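You operate a simulated robot arm through the tools that you are given. There is no shell and no other tool. Be economical: measure what you need, move in short steps, check, and stop when the job is done.

Carry out the task below with a simulated robot arm. There is one attempt and no reset: what you move stays moved.

TASK
On the top of the dining table, set the green small bowl inside the blue one.
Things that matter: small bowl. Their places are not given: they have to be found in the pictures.

It is judged by the outcome, as a careful person would: the job done as asked, and still so three seconds after it is handed in. It fails if anything else is knocked over, pushed out of place, dropped, spilled or broken.

THE ROBOT
A 6-joint arm with a two-finger parallel gripper, fixed in place. Base frame: the origin is at the foot of the arm, x ahead of it, y to its left, z up; the work surface is at about z = 0.75. Lengths are in m, angles in degrees, forces in N, time in s.
With the tool pointing down near the work surface it reaches from about 0.18 to 0.64 m from the base axis. Its first joint turns from -66.0 to 66.0 degrees. Payload 2.7 kg.
Tool frame: the origin (TCP) lies between the finger pads and is the grasp point; the fingertips stand 0.023 m ahead of it; z points along the fingers, y is the line along which they close. The gripper opens to 0.094 m. The fingers are 0.038 m wide and 0.01 m thick; the gripper's body (0.054 by 0.096 m) begins 0.039 m behind the TCP.
Orientation is that of the tool frame in the base frame, as [roll, pitch, yaw] about the fixed x, y, z axes, in that order (R = Rz(yaw) Ry(pitch) Rx(roll)). With the fingers straight down and closing along the base's y, the tool's x points along the base's -x, its y along +y and its z along -z.

THE INTERFACE
- The arm moves only by the tool send_rows. Its argument "steps" is a list that holds one entry, the list of rows, each a list of 7 numbers: the closure in counts, from 0 (fully open) to 255 (shut), then the shift along the base's x, y, z in m, then the turn, a rotation vector about the base's x, y, z in degrees. In form: [[[gripper, tx, ty, tz, wx, wy, wz], ...]]. A call has 1 to 8 rows; each row is the pose to reach, as a shift and turn from the pose commanded when the call began. A row lasts 0.2 s, in which the tool goes at most 0.05 m and 8.6 degrees; a call with a longer step from one row to the next is refused whole, and so is a gripper value outside its range. A pose out of reach is approached as far as the arm can. The call stops where the force on the tool passes 40 N (or 10 N more than at its start, if that is more) or the arm is blocked; 0.2 s more then pass. The fingers move at their own pace (about 0.045 m/s each) and stop on an object; they squeeze with about 44 N. The grip force told is the motor's: it shows also when the fingers shut on nothing. Time passes only in rows, and 0.2 s behind the last, so rows that repeat a pose let the fingers close. It gives the time, the measured TCP pose, the force on the tool (base axes), the opening and the grip force at its end, in the units of the frame above (readings bear some noise).
- Cameras (640 x 400 px; columns grow to the right, rows downward): "scene" is fixed at [0.0612, -0.4193, 1.4103]; the picture's right is [0.89, -0.46, 0.00], its down [-0.24, -0.46, -0.86] and it looks along [0.39, 0.76, -0.52] (base axes); focal length 311 px, centre (320, 200). "wrist" rides on the gripper at [-0.039, 0, -0.044] in the tool frame; the picture's right is [0.00, -1.00, 0.00], its down [0.97, 0.00, -0.24] and it looks along [0.24, 0.00, 0.97] (tool axes); focal length 218 px, centre (320, 200).
- capture(camera): a new picture of that camera. No time passes.
- probe_pixels(camera, pixels): there is no depth. For up to 12 entries [column, row, z] of the newest picture of that camera ("zoom" is the newest enlarged one), the place [x, y] in the base frame at which the ray of that pixel passes the height z, good to about 0.002 m. No time passes.
- zoom(camera, box): a new picture of the part [left, top, right, bottom] of that camera's present view, enlarged. No time passes.
- close_job(): hands the job in; it is judged then, once.

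Work in short steps. Measure before you move; look again where a grasp or a placing could have gone wrong, and mend it. You have 60 turns and 20 pictures in all, the two below and enlarged ones among them. Open the gripper and draw the arm clear of the work before you hand the job in, unless the task says otherwise; then end with one line.

The tools are called after ">>>" as name(argument=value, ...) on one line, values as JSON. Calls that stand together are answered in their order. send_rows: Moves the arm, as the interface text tells. Its arguments: {"type":"object","properties":{"steps":{"type":"array","items":{"type":"array","items":{"type":"array","items":{"type":"number"}}}}},"required":["steps"]} The other tools are called the same way: capture (camera) takes a picture; probe_pixels (camera, pixels) gives the place at which the rays of pixels pass given heights; zoom (camera, box) takes an enlarged picture of a part of a camera's view; close_job () hands the job in.

At the start:

```text
time: 0.0
eef_pos: [0.3609, 0.1769, 1.0237]
tool_rot: [179.9, 0.1, -179.9]
wrist_force: [0.6, -0.1, 0.0]
gripper_width: 0.0941
gripper_force: 0.2
```

scene: 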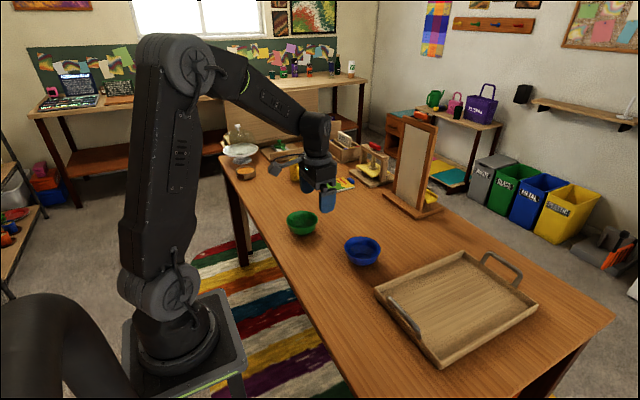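
wrist: 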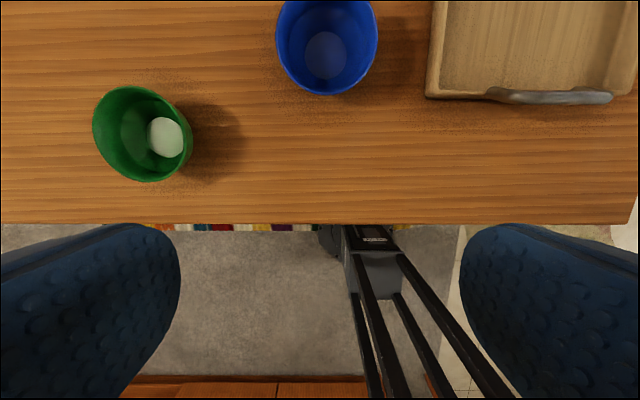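

The wrist view shows the green bowl near (142,133) with something white in it, and the blue bowl near (326,45). I'll enlarge both to measure them.

>>> zoom(camera="scene", box=[260, 180, 420, 280])

>>> zoom(camera="wrist", box=[60, 0, 400, 212])

>>> probe_pixels(camera="wrist", pixels=[[93, 125, 0.8], [192, 145, 0.8], [140, 86, 0.8], [145, 182, 0.8], [275, 45, 0.8], [377, 45, 0.8], [326, 94, 0.8], [166, 137, 0.755], [326, 55, 0.755]])

```text
4.00 times, centred on (340, 230) of scene
```

zoom: 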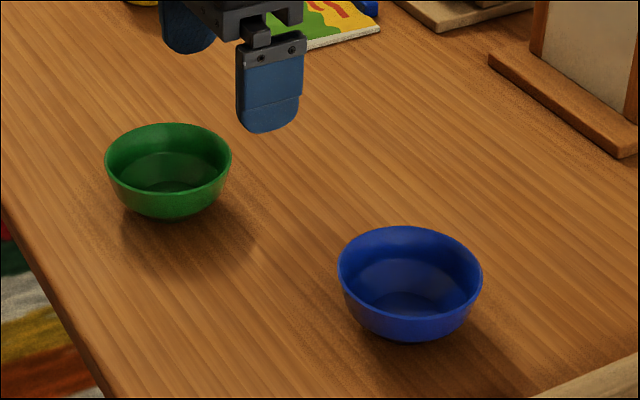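

```text
1.88 times, centred on (230, 106) of wrist
```

zoom: 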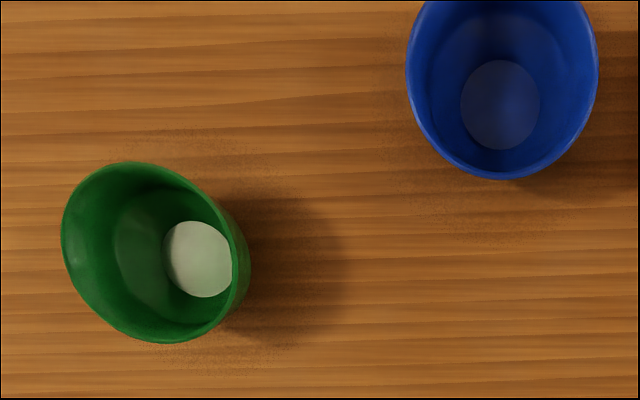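

```text
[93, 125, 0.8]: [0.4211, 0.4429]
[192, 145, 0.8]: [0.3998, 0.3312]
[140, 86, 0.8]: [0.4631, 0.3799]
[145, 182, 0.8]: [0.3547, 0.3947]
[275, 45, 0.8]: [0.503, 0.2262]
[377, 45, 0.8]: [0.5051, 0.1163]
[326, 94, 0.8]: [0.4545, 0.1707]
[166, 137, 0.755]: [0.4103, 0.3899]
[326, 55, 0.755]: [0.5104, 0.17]
```

Both bowls have rims about 0.11 m across and look identical. That is wider than the gripper, so I'll pinch the green rim at one side. First I'll cross-check the rim height with the scene view.

>>> probe_pixels(camera="scene", pixels=[[286.3, 221, 0.8], [317.7, 221, 0.8], [302, 210.8, 0.8], [302, 210.8, 0.81], [286.3, 221, 0.81], [317.7, 221, 0.81], [344.5, 249, 0.8], [380.5, 249, 0.8], [344.5, 249, 0.81], [380.5, 249, 0.81], [302, 234.5, 0.75], [362, 265, 0.75]])

>>> probe_pixels(camera="wrist", pixels=[[93, 125, 0.81], [192, 145, 0.81], [140, 86, 0.81], [145, 182, 0.81], [275, 45, 0.81], [377, 45, 0.81], [326, 94, 0.81], [427, 97, 0.75], [436, 80, 0.78]])

```text
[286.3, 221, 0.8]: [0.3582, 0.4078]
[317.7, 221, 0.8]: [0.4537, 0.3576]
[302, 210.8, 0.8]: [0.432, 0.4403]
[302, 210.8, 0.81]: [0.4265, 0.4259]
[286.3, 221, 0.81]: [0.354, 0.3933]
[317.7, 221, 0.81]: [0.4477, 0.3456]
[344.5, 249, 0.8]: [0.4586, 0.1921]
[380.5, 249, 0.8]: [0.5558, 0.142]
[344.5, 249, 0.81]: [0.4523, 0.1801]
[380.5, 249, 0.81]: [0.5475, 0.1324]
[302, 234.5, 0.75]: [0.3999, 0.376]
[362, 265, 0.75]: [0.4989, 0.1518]
```

```text
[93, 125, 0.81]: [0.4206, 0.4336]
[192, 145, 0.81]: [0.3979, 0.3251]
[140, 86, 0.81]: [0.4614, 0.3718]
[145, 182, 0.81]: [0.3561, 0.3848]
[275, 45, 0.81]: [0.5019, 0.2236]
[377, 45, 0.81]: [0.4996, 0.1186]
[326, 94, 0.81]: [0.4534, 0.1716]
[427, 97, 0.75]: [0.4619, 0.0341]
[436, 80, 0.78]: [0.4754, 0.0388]
```

Both views agree on a rim height of about 0.798, with green centred near (0.407, 0.387) and blue near (0.509, 0.170). I'll hover over green's -y rim at (0.407, 0.334) with the gripper half open.

>>> send_rows(steps=[[[140, 0.01, 0.035, -0.02, 0, 0, 0], [140, 0.02, 0.07, -0.045, 0, 0, 0], [140, 0.03, 0.105, -0.07, 0, 0, 0], [140, 0.04, 0.135, -0.1, 0, 0, 0], [140, 0.046, 0.157, -0.124, 0, 0, 0], [140, 0.046, 0.157, -0.124, 0, 0, 0]]])

>>> capture(camera="wrist")

```text
time: 1.4
eef_pos: [0.4088, 0.3352, 0.8987]
tool_rot: [179.9, 0.0, -179.9]
wrist_force: [1.1, -0.1, 1.2]
gripper_width: 0.0424
gripper_force: 0.0
```

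```text
15 pictures are left
```

wrist: 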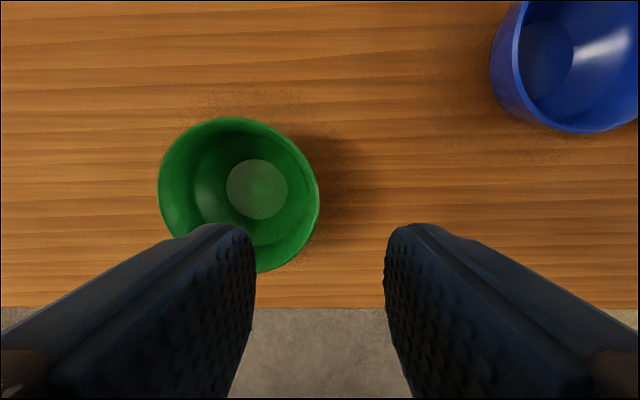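

>>> probe_pixels(camera="wrist", pixels=[[159, 185, 0.798], [320, 195, 0.798], [237, 118, 0.798], [257, 273, 0.798], [257, 189, 0.755]])

```text
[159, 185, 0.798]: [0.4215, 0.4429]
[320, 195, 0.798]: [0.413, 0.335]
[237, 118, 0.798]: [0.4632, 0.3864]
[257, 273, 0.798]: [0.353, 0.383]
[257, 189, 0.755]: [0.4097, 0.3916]
```

The green rim's -y edge is at y = 0.335 and the bowl centre is (0.409, 0.389). I'll tilt 15° to follow the wall and lower until the tips are about 11 mm below the rim, then check before closing.

>>> send_rows(steps=[[[140, 0, -0.002, 0, 7.5, 0, 0], [140, 0, -0.002, -0.02, 15, 0, 0], [140, 0, -0.002, -0.045, 15, 0, 0], [140, 0, -0.002, -0.07, 15, 0, 0], [140, 0, -0.002, -0.09, 15, 0, 0], [140, 0, -0.002, -0.09, 15, 0, 0]]])

>>> capture(camera="wrist")

>>> zoom(camera="scene", box=[260, 170, 380, 245])

```text
time: 2.8
eef_pos: [0.4059, 0.3299, 0.8092]
tool_rot: [164.9, 0.0, -179.9]
wrist_force: [0.1, 0.0, 0.3]
gripper_width: 0.0426
gripper_force: 0.1
```

```text
14 pictures are left
```

wrist: 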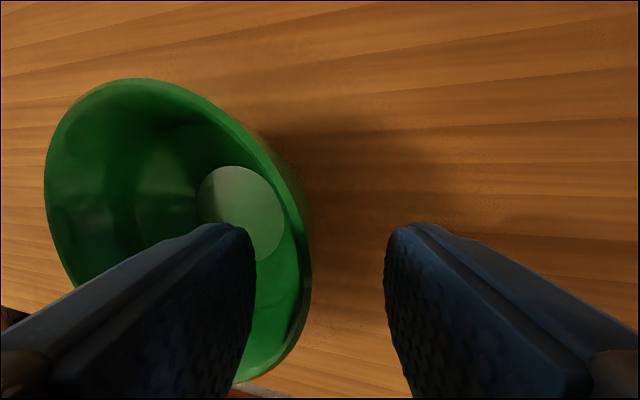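

```text
5.33 times, centred on (320, 208) of scene
```

zoom: 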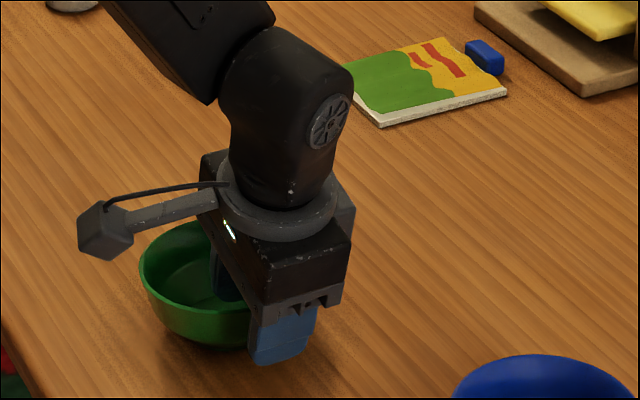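

The rim sits between the fingers, about 4 mm toward the inner one. I'll shift +y by 4 mm to centre on it, then close.

>>> send_rows(steps=[[[140, 0.003, 0.004, -0.002, 0, 0, 0], [180, 0.003, 0.004, -0.002, 0, 0, 0], [210, 0.003, 0.004, -0.002, 0, 0, 0], [255, 0.003, 0.004, -0.002, 0, 0, 0], [255, 0.003, 0.004, -0.002, 0, 0, 0], [255, 0.003, 0.004, -0.002, 0, 0, 0]]])

>>> capture(camera="wrist")

```text
time: 4.2
eef_pos: [0.4094, 0.3348, 0.8085]
tool_rot: [164.8, 0.2, -179.9]
wrist_force: [-0.4, 1.8, 2.6]
gripper_width: 0.0096
gripper_force: 43.6
```

```text
12 pictures are left
```

wrist: 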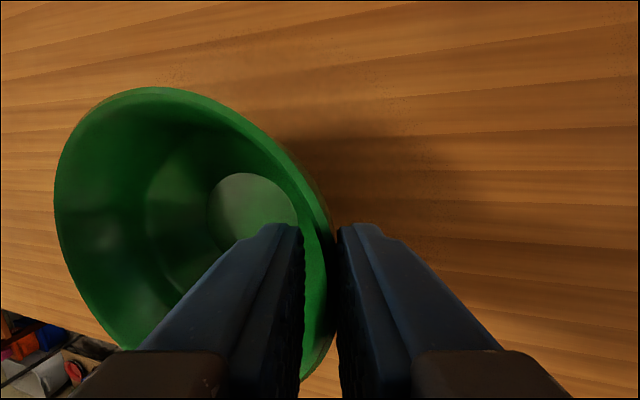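

The gripper has stopped on the rim at 9.6 mm with 44 N. I'll lift slowly and check the grip.

>>> send_rows(steps=[[[255, 0, 0, 0.015, 0, 0, 0], [255, 0, 0, 0.035, 0, 0, 0], [255, 0, 0, 0.06, 0, 0, 0], [255, 0, 0, 0.085, 0, 0, 0], [255, 0, 0, 0.1, 0, 0, 0], [255, 0, 0, 0.1, 0, 0, 0]]])

>>> zoom(camera="scene", box=[240, 140, 400, 240])

>>> capture(camera="wrist")

```text
time: 5.6
eef_pos: [0.4073, 0.3356, 0.9073]
tool_rot: [164.9, 0.0, -179.9]
wrist_force: [0.6, 0.3, -1.0]
gripper_width: 0.0094
gripper_force: 44.4
```

```text
4.00 times, centred on (320, 190) of scene
```

zoom: 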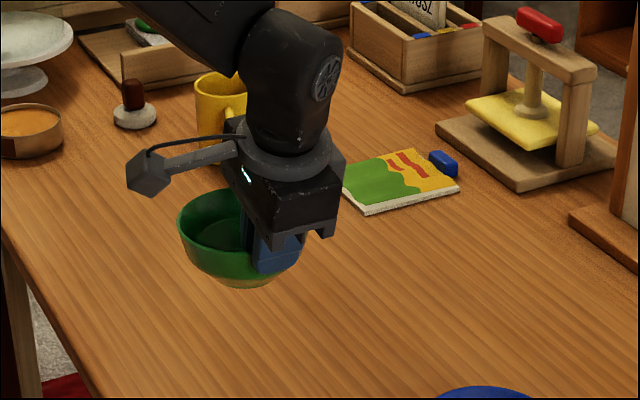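

```text
10 pictures are left
```

wrist: 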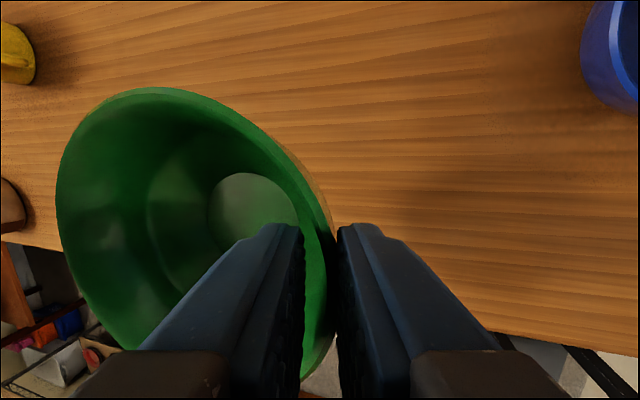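

The bowl is held level and hasn't shifted in the grip. Blue is offset from green by about (0.100, -0.217), so I'll carry it across at this height.

>>> send_rows(steps=[[[255, 0.012, -0.026, 0, 0, 0, 0], [255, 0.03, -0.065, 0, 0, 0, 0], [255, 0.048, -0.104, 0, 0, 0, 0], [255, 0.066, -0.143, 0, 0, 0, 0], [255, 0.083, -0.18, 0, 0, 0, 0], [255, 0.095, -0.206, 0, 0, 0, 0], [255, 0.1, -0.217, 0, 0, 0, 0], [255, 0.1, -0.217, 0, 0, 0, 0]]])

>>> zoom(camera="scene", box=[290, 180, 450, 280])

>>> capture(camera="wrist")

```text
time: 7.4
eef_pos: [0.5098, 0.1199, 0.9083]
tool_rot: [164.9, 0.0, -180.0]
wrist_force: [-0.5, -0.7, -1.9]
gripper_width: 0.0093
gripper_force: 44.4
```

```text
4.00 times, centred on (370, 230) of scene
```

zoom: 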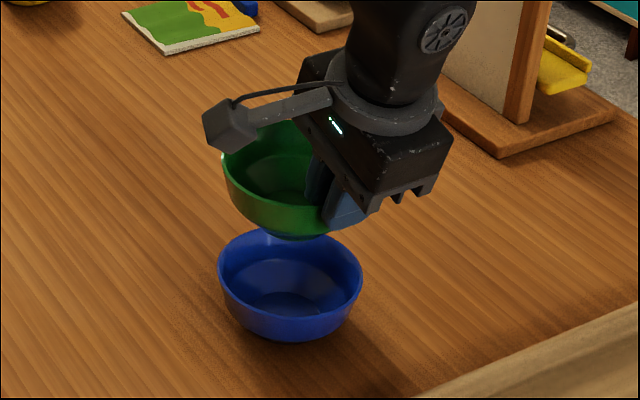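

```text
8 pictures are left
```

wrist: 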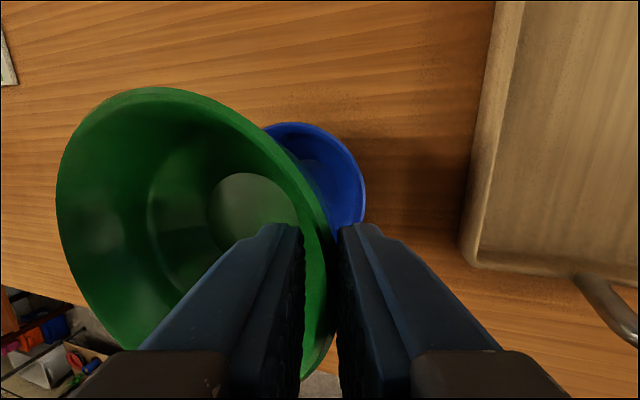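

I'll check the alignment: blue's rim is visible at (366,198) and (295,122), green's at (57,195) and (155,88).

>>> probe_pixels(camera="wrist", pixels=[[366, 190, 0.798], [297, 122, 0.798], [350, 150, 0.798], [57, 190, 0.897], [155, 88, 0.897], [329, 225, 0.897], [283, 150, 0.897]])

>>> probe_pixels(camera="zoom", pixels=[[218, 273, 0.798], [362, 273, 0.798], [222, 163, 0.897]])

```text
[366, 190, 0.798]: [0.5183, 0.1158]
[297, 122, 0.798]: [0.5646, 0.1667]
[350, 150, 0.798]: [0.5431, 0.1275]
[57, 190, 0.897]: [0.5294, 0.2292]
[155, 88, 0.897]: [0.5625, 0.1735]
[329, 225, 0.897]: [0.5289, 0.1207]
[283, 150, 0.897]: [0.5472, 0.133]
```

```text
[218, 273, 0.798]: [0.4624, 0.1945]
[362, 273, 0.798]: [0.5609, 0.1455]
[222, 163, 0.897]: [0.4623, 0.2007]
```

Green is about 3 mm too far in +y. I'll correct that and lower 70 mm, to just above where the bowls would nest.

>>> send_rows(steps=[[[255, 0.001, -0.003, -0.01, 0, 0, 0], [255, 0.001, -0.003, -0.03, 0, 0, 0], [255, 0.001, -0.003, -0.05, 0, 0, 0], [255, 0.001, -0.003, -0.062, 0, 0, 0], [255, 0.001, -0.003, -0.07, 0, 0, 0], [255, 0.001, -0.003, -0.07, 0, 0, 0]]])

>>> zoom(camera="scene", box=[310, 200, 430, 275])

```text
time: 8.8
eef_pos: [0.511, 0.1154, 0.8373]
tool_rot: [164.8, 0.1, -179.9]
wrist_force: [0.2, 0.9, -0.7]
gripper_width: 0.0093
gripper_force: 43.9
```

```text
5.33 times, centred on (370, 238) of scene
```

zoom: 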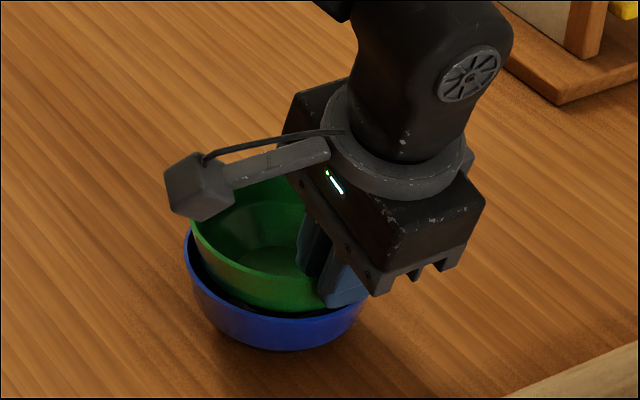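

Green is inside blue with an even gap and no contact force. I'll lower in small steps and watch the force.

>>> send_rows(steps=[[[255, 0, 0, -0.003, 0, 0, 0], [255, 0, 0, -0.006, 0, 0, 0], [255, 0, 0, -0.009, 0, 0, 0], [255, 0, 0, -0.011, 0, 0, 0], [255, 0, 0, -0.011, 0, 0, 0]]])

```text
time: 10.0
eef_pos: [0.5129, 0.1145, 0.8308]
tool_rot: [164.8, 0.6, 180.0]
wrist_force: [-3.0, -1.4, 36.4]
gripper_width: 0.0093
gripper_force: 44.2
```

Contact at 36 N: the bowls are seated, and the fingertips are still above blue's rim. I'll raise the command 4 mm to ease the force and look.

>>> send_rows(steps=[[[255, 0, 0, 0.003, 0, 0, 0], [255, 0, 0, 0.004, 0, 0, 0]]])

>>> zoom(camera="scene", box=[310, 200, 430, 275])

```text
time: 10.6
eef_pos: [0.5114, 0.1173, 0.8311]
tool_rot: [164.8, 0.3, -179.9]
wrist_force: [6.3, 6.6, 13.7]
gripper_width: 0.0093
gripper_force: 43.7
```

```text
5.33 times, centred on (370, 238) of scene
```

zoom: 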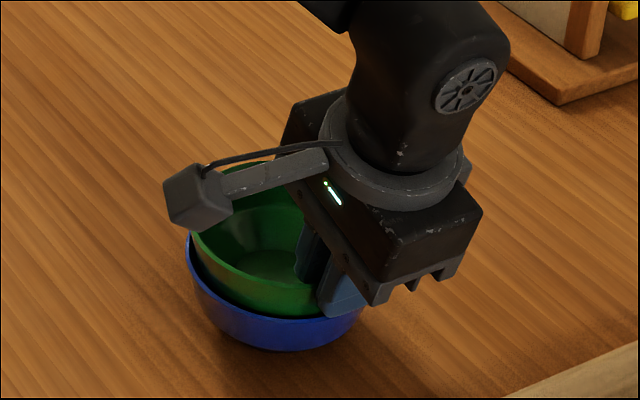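

Green is nested. I'll open gently, to about 0.03 m, and then rise along the tool axis.

>>> send_rows(steps=[[[215, 0, 0, 0, 0, 0, 0], [200, 0, 0, 0.001, 0, 0, 0], [180, 0, 0, 0.003, 0, 0, 0], [175, 0, 0, 0.005, 0, 0, 0], [175, 0, 0, 0.005, 0, 0, 0]]])

>>> capture(camera="wrist")

```text
time: 11.8
eef_pos: [0.5097, 0.1151, 0.835]
tool_rot: [164.9, 0.1, -179.9]
wrist_force: [-0.1, 0.5, 0.0]
gripper_width: 0.0296
gripper_force: 0.1
```

```text
5 pictures are left
```

wrist: 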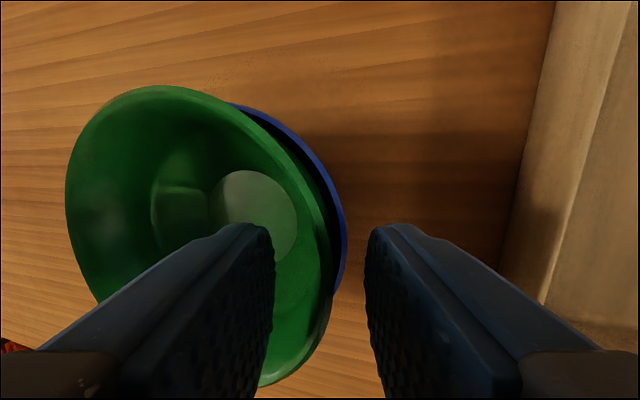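

The fingers are clear on both sides and there is no force. I'll withdraw upward along the finger axis.

>>> send_rows(steps=[[[175, 0, -0.003, 0.012, 0, 0, 0], [175, 0, -0.009, 0.035, 0, 0, 0], [175, 0, -0.018, 0.07, 0, 0, 0], [175, -0.02, -0.028, 0.11, -7, 0, 0], [120, -0.06, -0.03, 0.13, -15, 0, 0], [60, -0.1, -0.03, 0.15, -15, 0, 0], [0, -0.14, -0.03, 0.16, -15, 0, 0], [0, -0.16, -0.03, 0.16, -15, 0, 0]]])

>>> zoom(camera="scene", box=[290, 180, 450, 280])

>>> capture(camera="wrist")

```text
time: 13.6
eef_pos: [0.3485, 0.085, 0.9955]
tool_rot: [179.9, -0.1, -180.0]
wrist_force: [-0.1, -0.4, 0.4]
gripper_width: 0.0942
gripper_force: 0.1
```

```text
4.00 times, centred on (370, 230) of scene
```

zoom: 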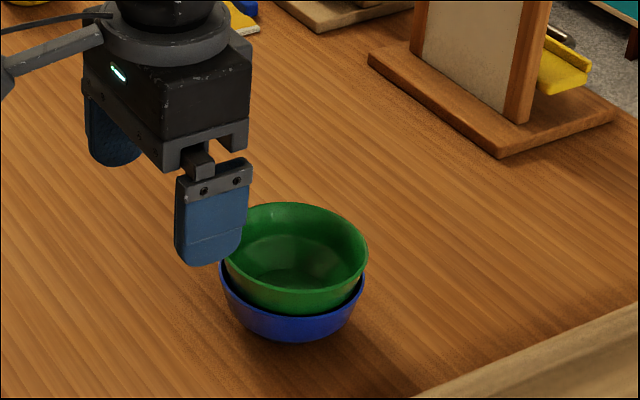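

```text
3 pictures are left
```

wrist: 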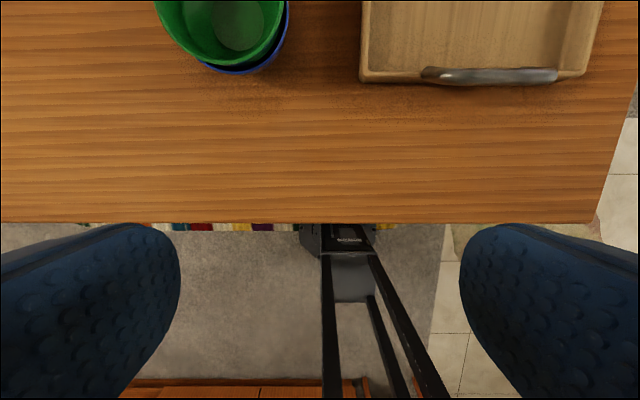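

Green sits in blue. I'll draw further back and take one close look to see whether it is level and settled.

>>> send_rows(steps=[[[0, -0.03, 0.03, 0.03, 0, 0, 0], [0, -0.05, 0.06, 0.05, 0, 0, 0], [0, -0.05, 0.09, 0.07, 0, 0, 0], [0, -0.05, 0.09, 0.07, 0, 0, 0]]])

>>> zoom(camera="scene", box=[330, 220, 394, 260])

```text
refused: row 1 steps farther than a row can; nothing moved
```

```text
10.00 times, centred on (362, 240) of scene
```

zoom: 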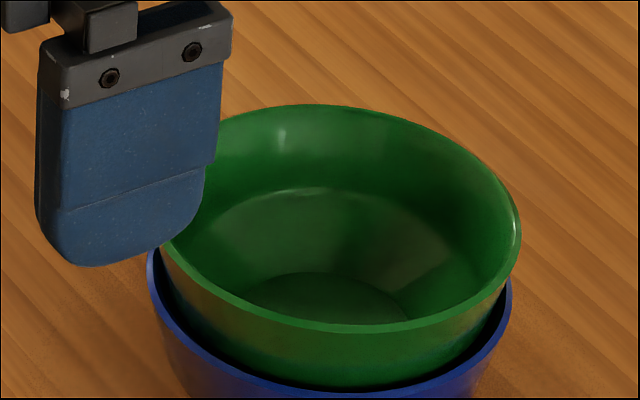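

Green rests well inside blue, essentially level and steady. I'll back off a little more, in shorter steps.

>>> send_rows(steps=[[[0, -0.02, 0.02, 0.02, 0, 0, 0], [0, -0.04, 0.04, 0.04, 0, 0, 0], [0, -0.05, 0.07, 0.06, 0, 0, 0], [0, -0.05, 0.09, 0.07, 0, 0, 0]]])

>>> capture(camera="scene")

```text
time: 14.6
eef_pos: [0.2993, 0.1751, 1.0654]
tool_rot: [179.9, 0.0, -179.9]
wrist_force: [0.3, 0.5, -1.2]
gripper_width: 0.0945
gripper_force: 0.1
```

```text
1 pictures are left
```

scene: 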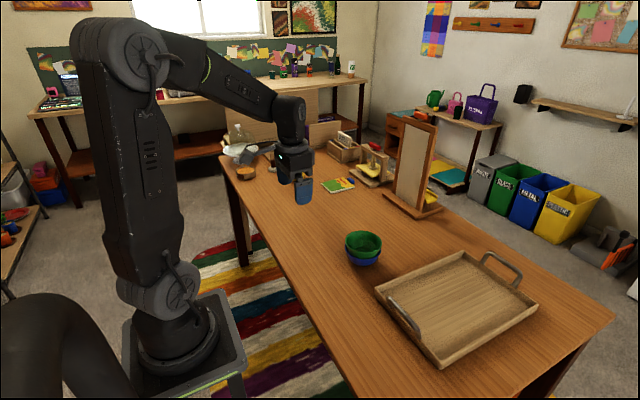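

The bowls are stacked, everything else is where it was, and the arm is clear, so I'm handing the job in.

>>> close_job()

```text
The job is handed in.
```

The green small bowl now sits inside the blue one on the dining table, the gripper is open and clear, and nothing else in view has moved.
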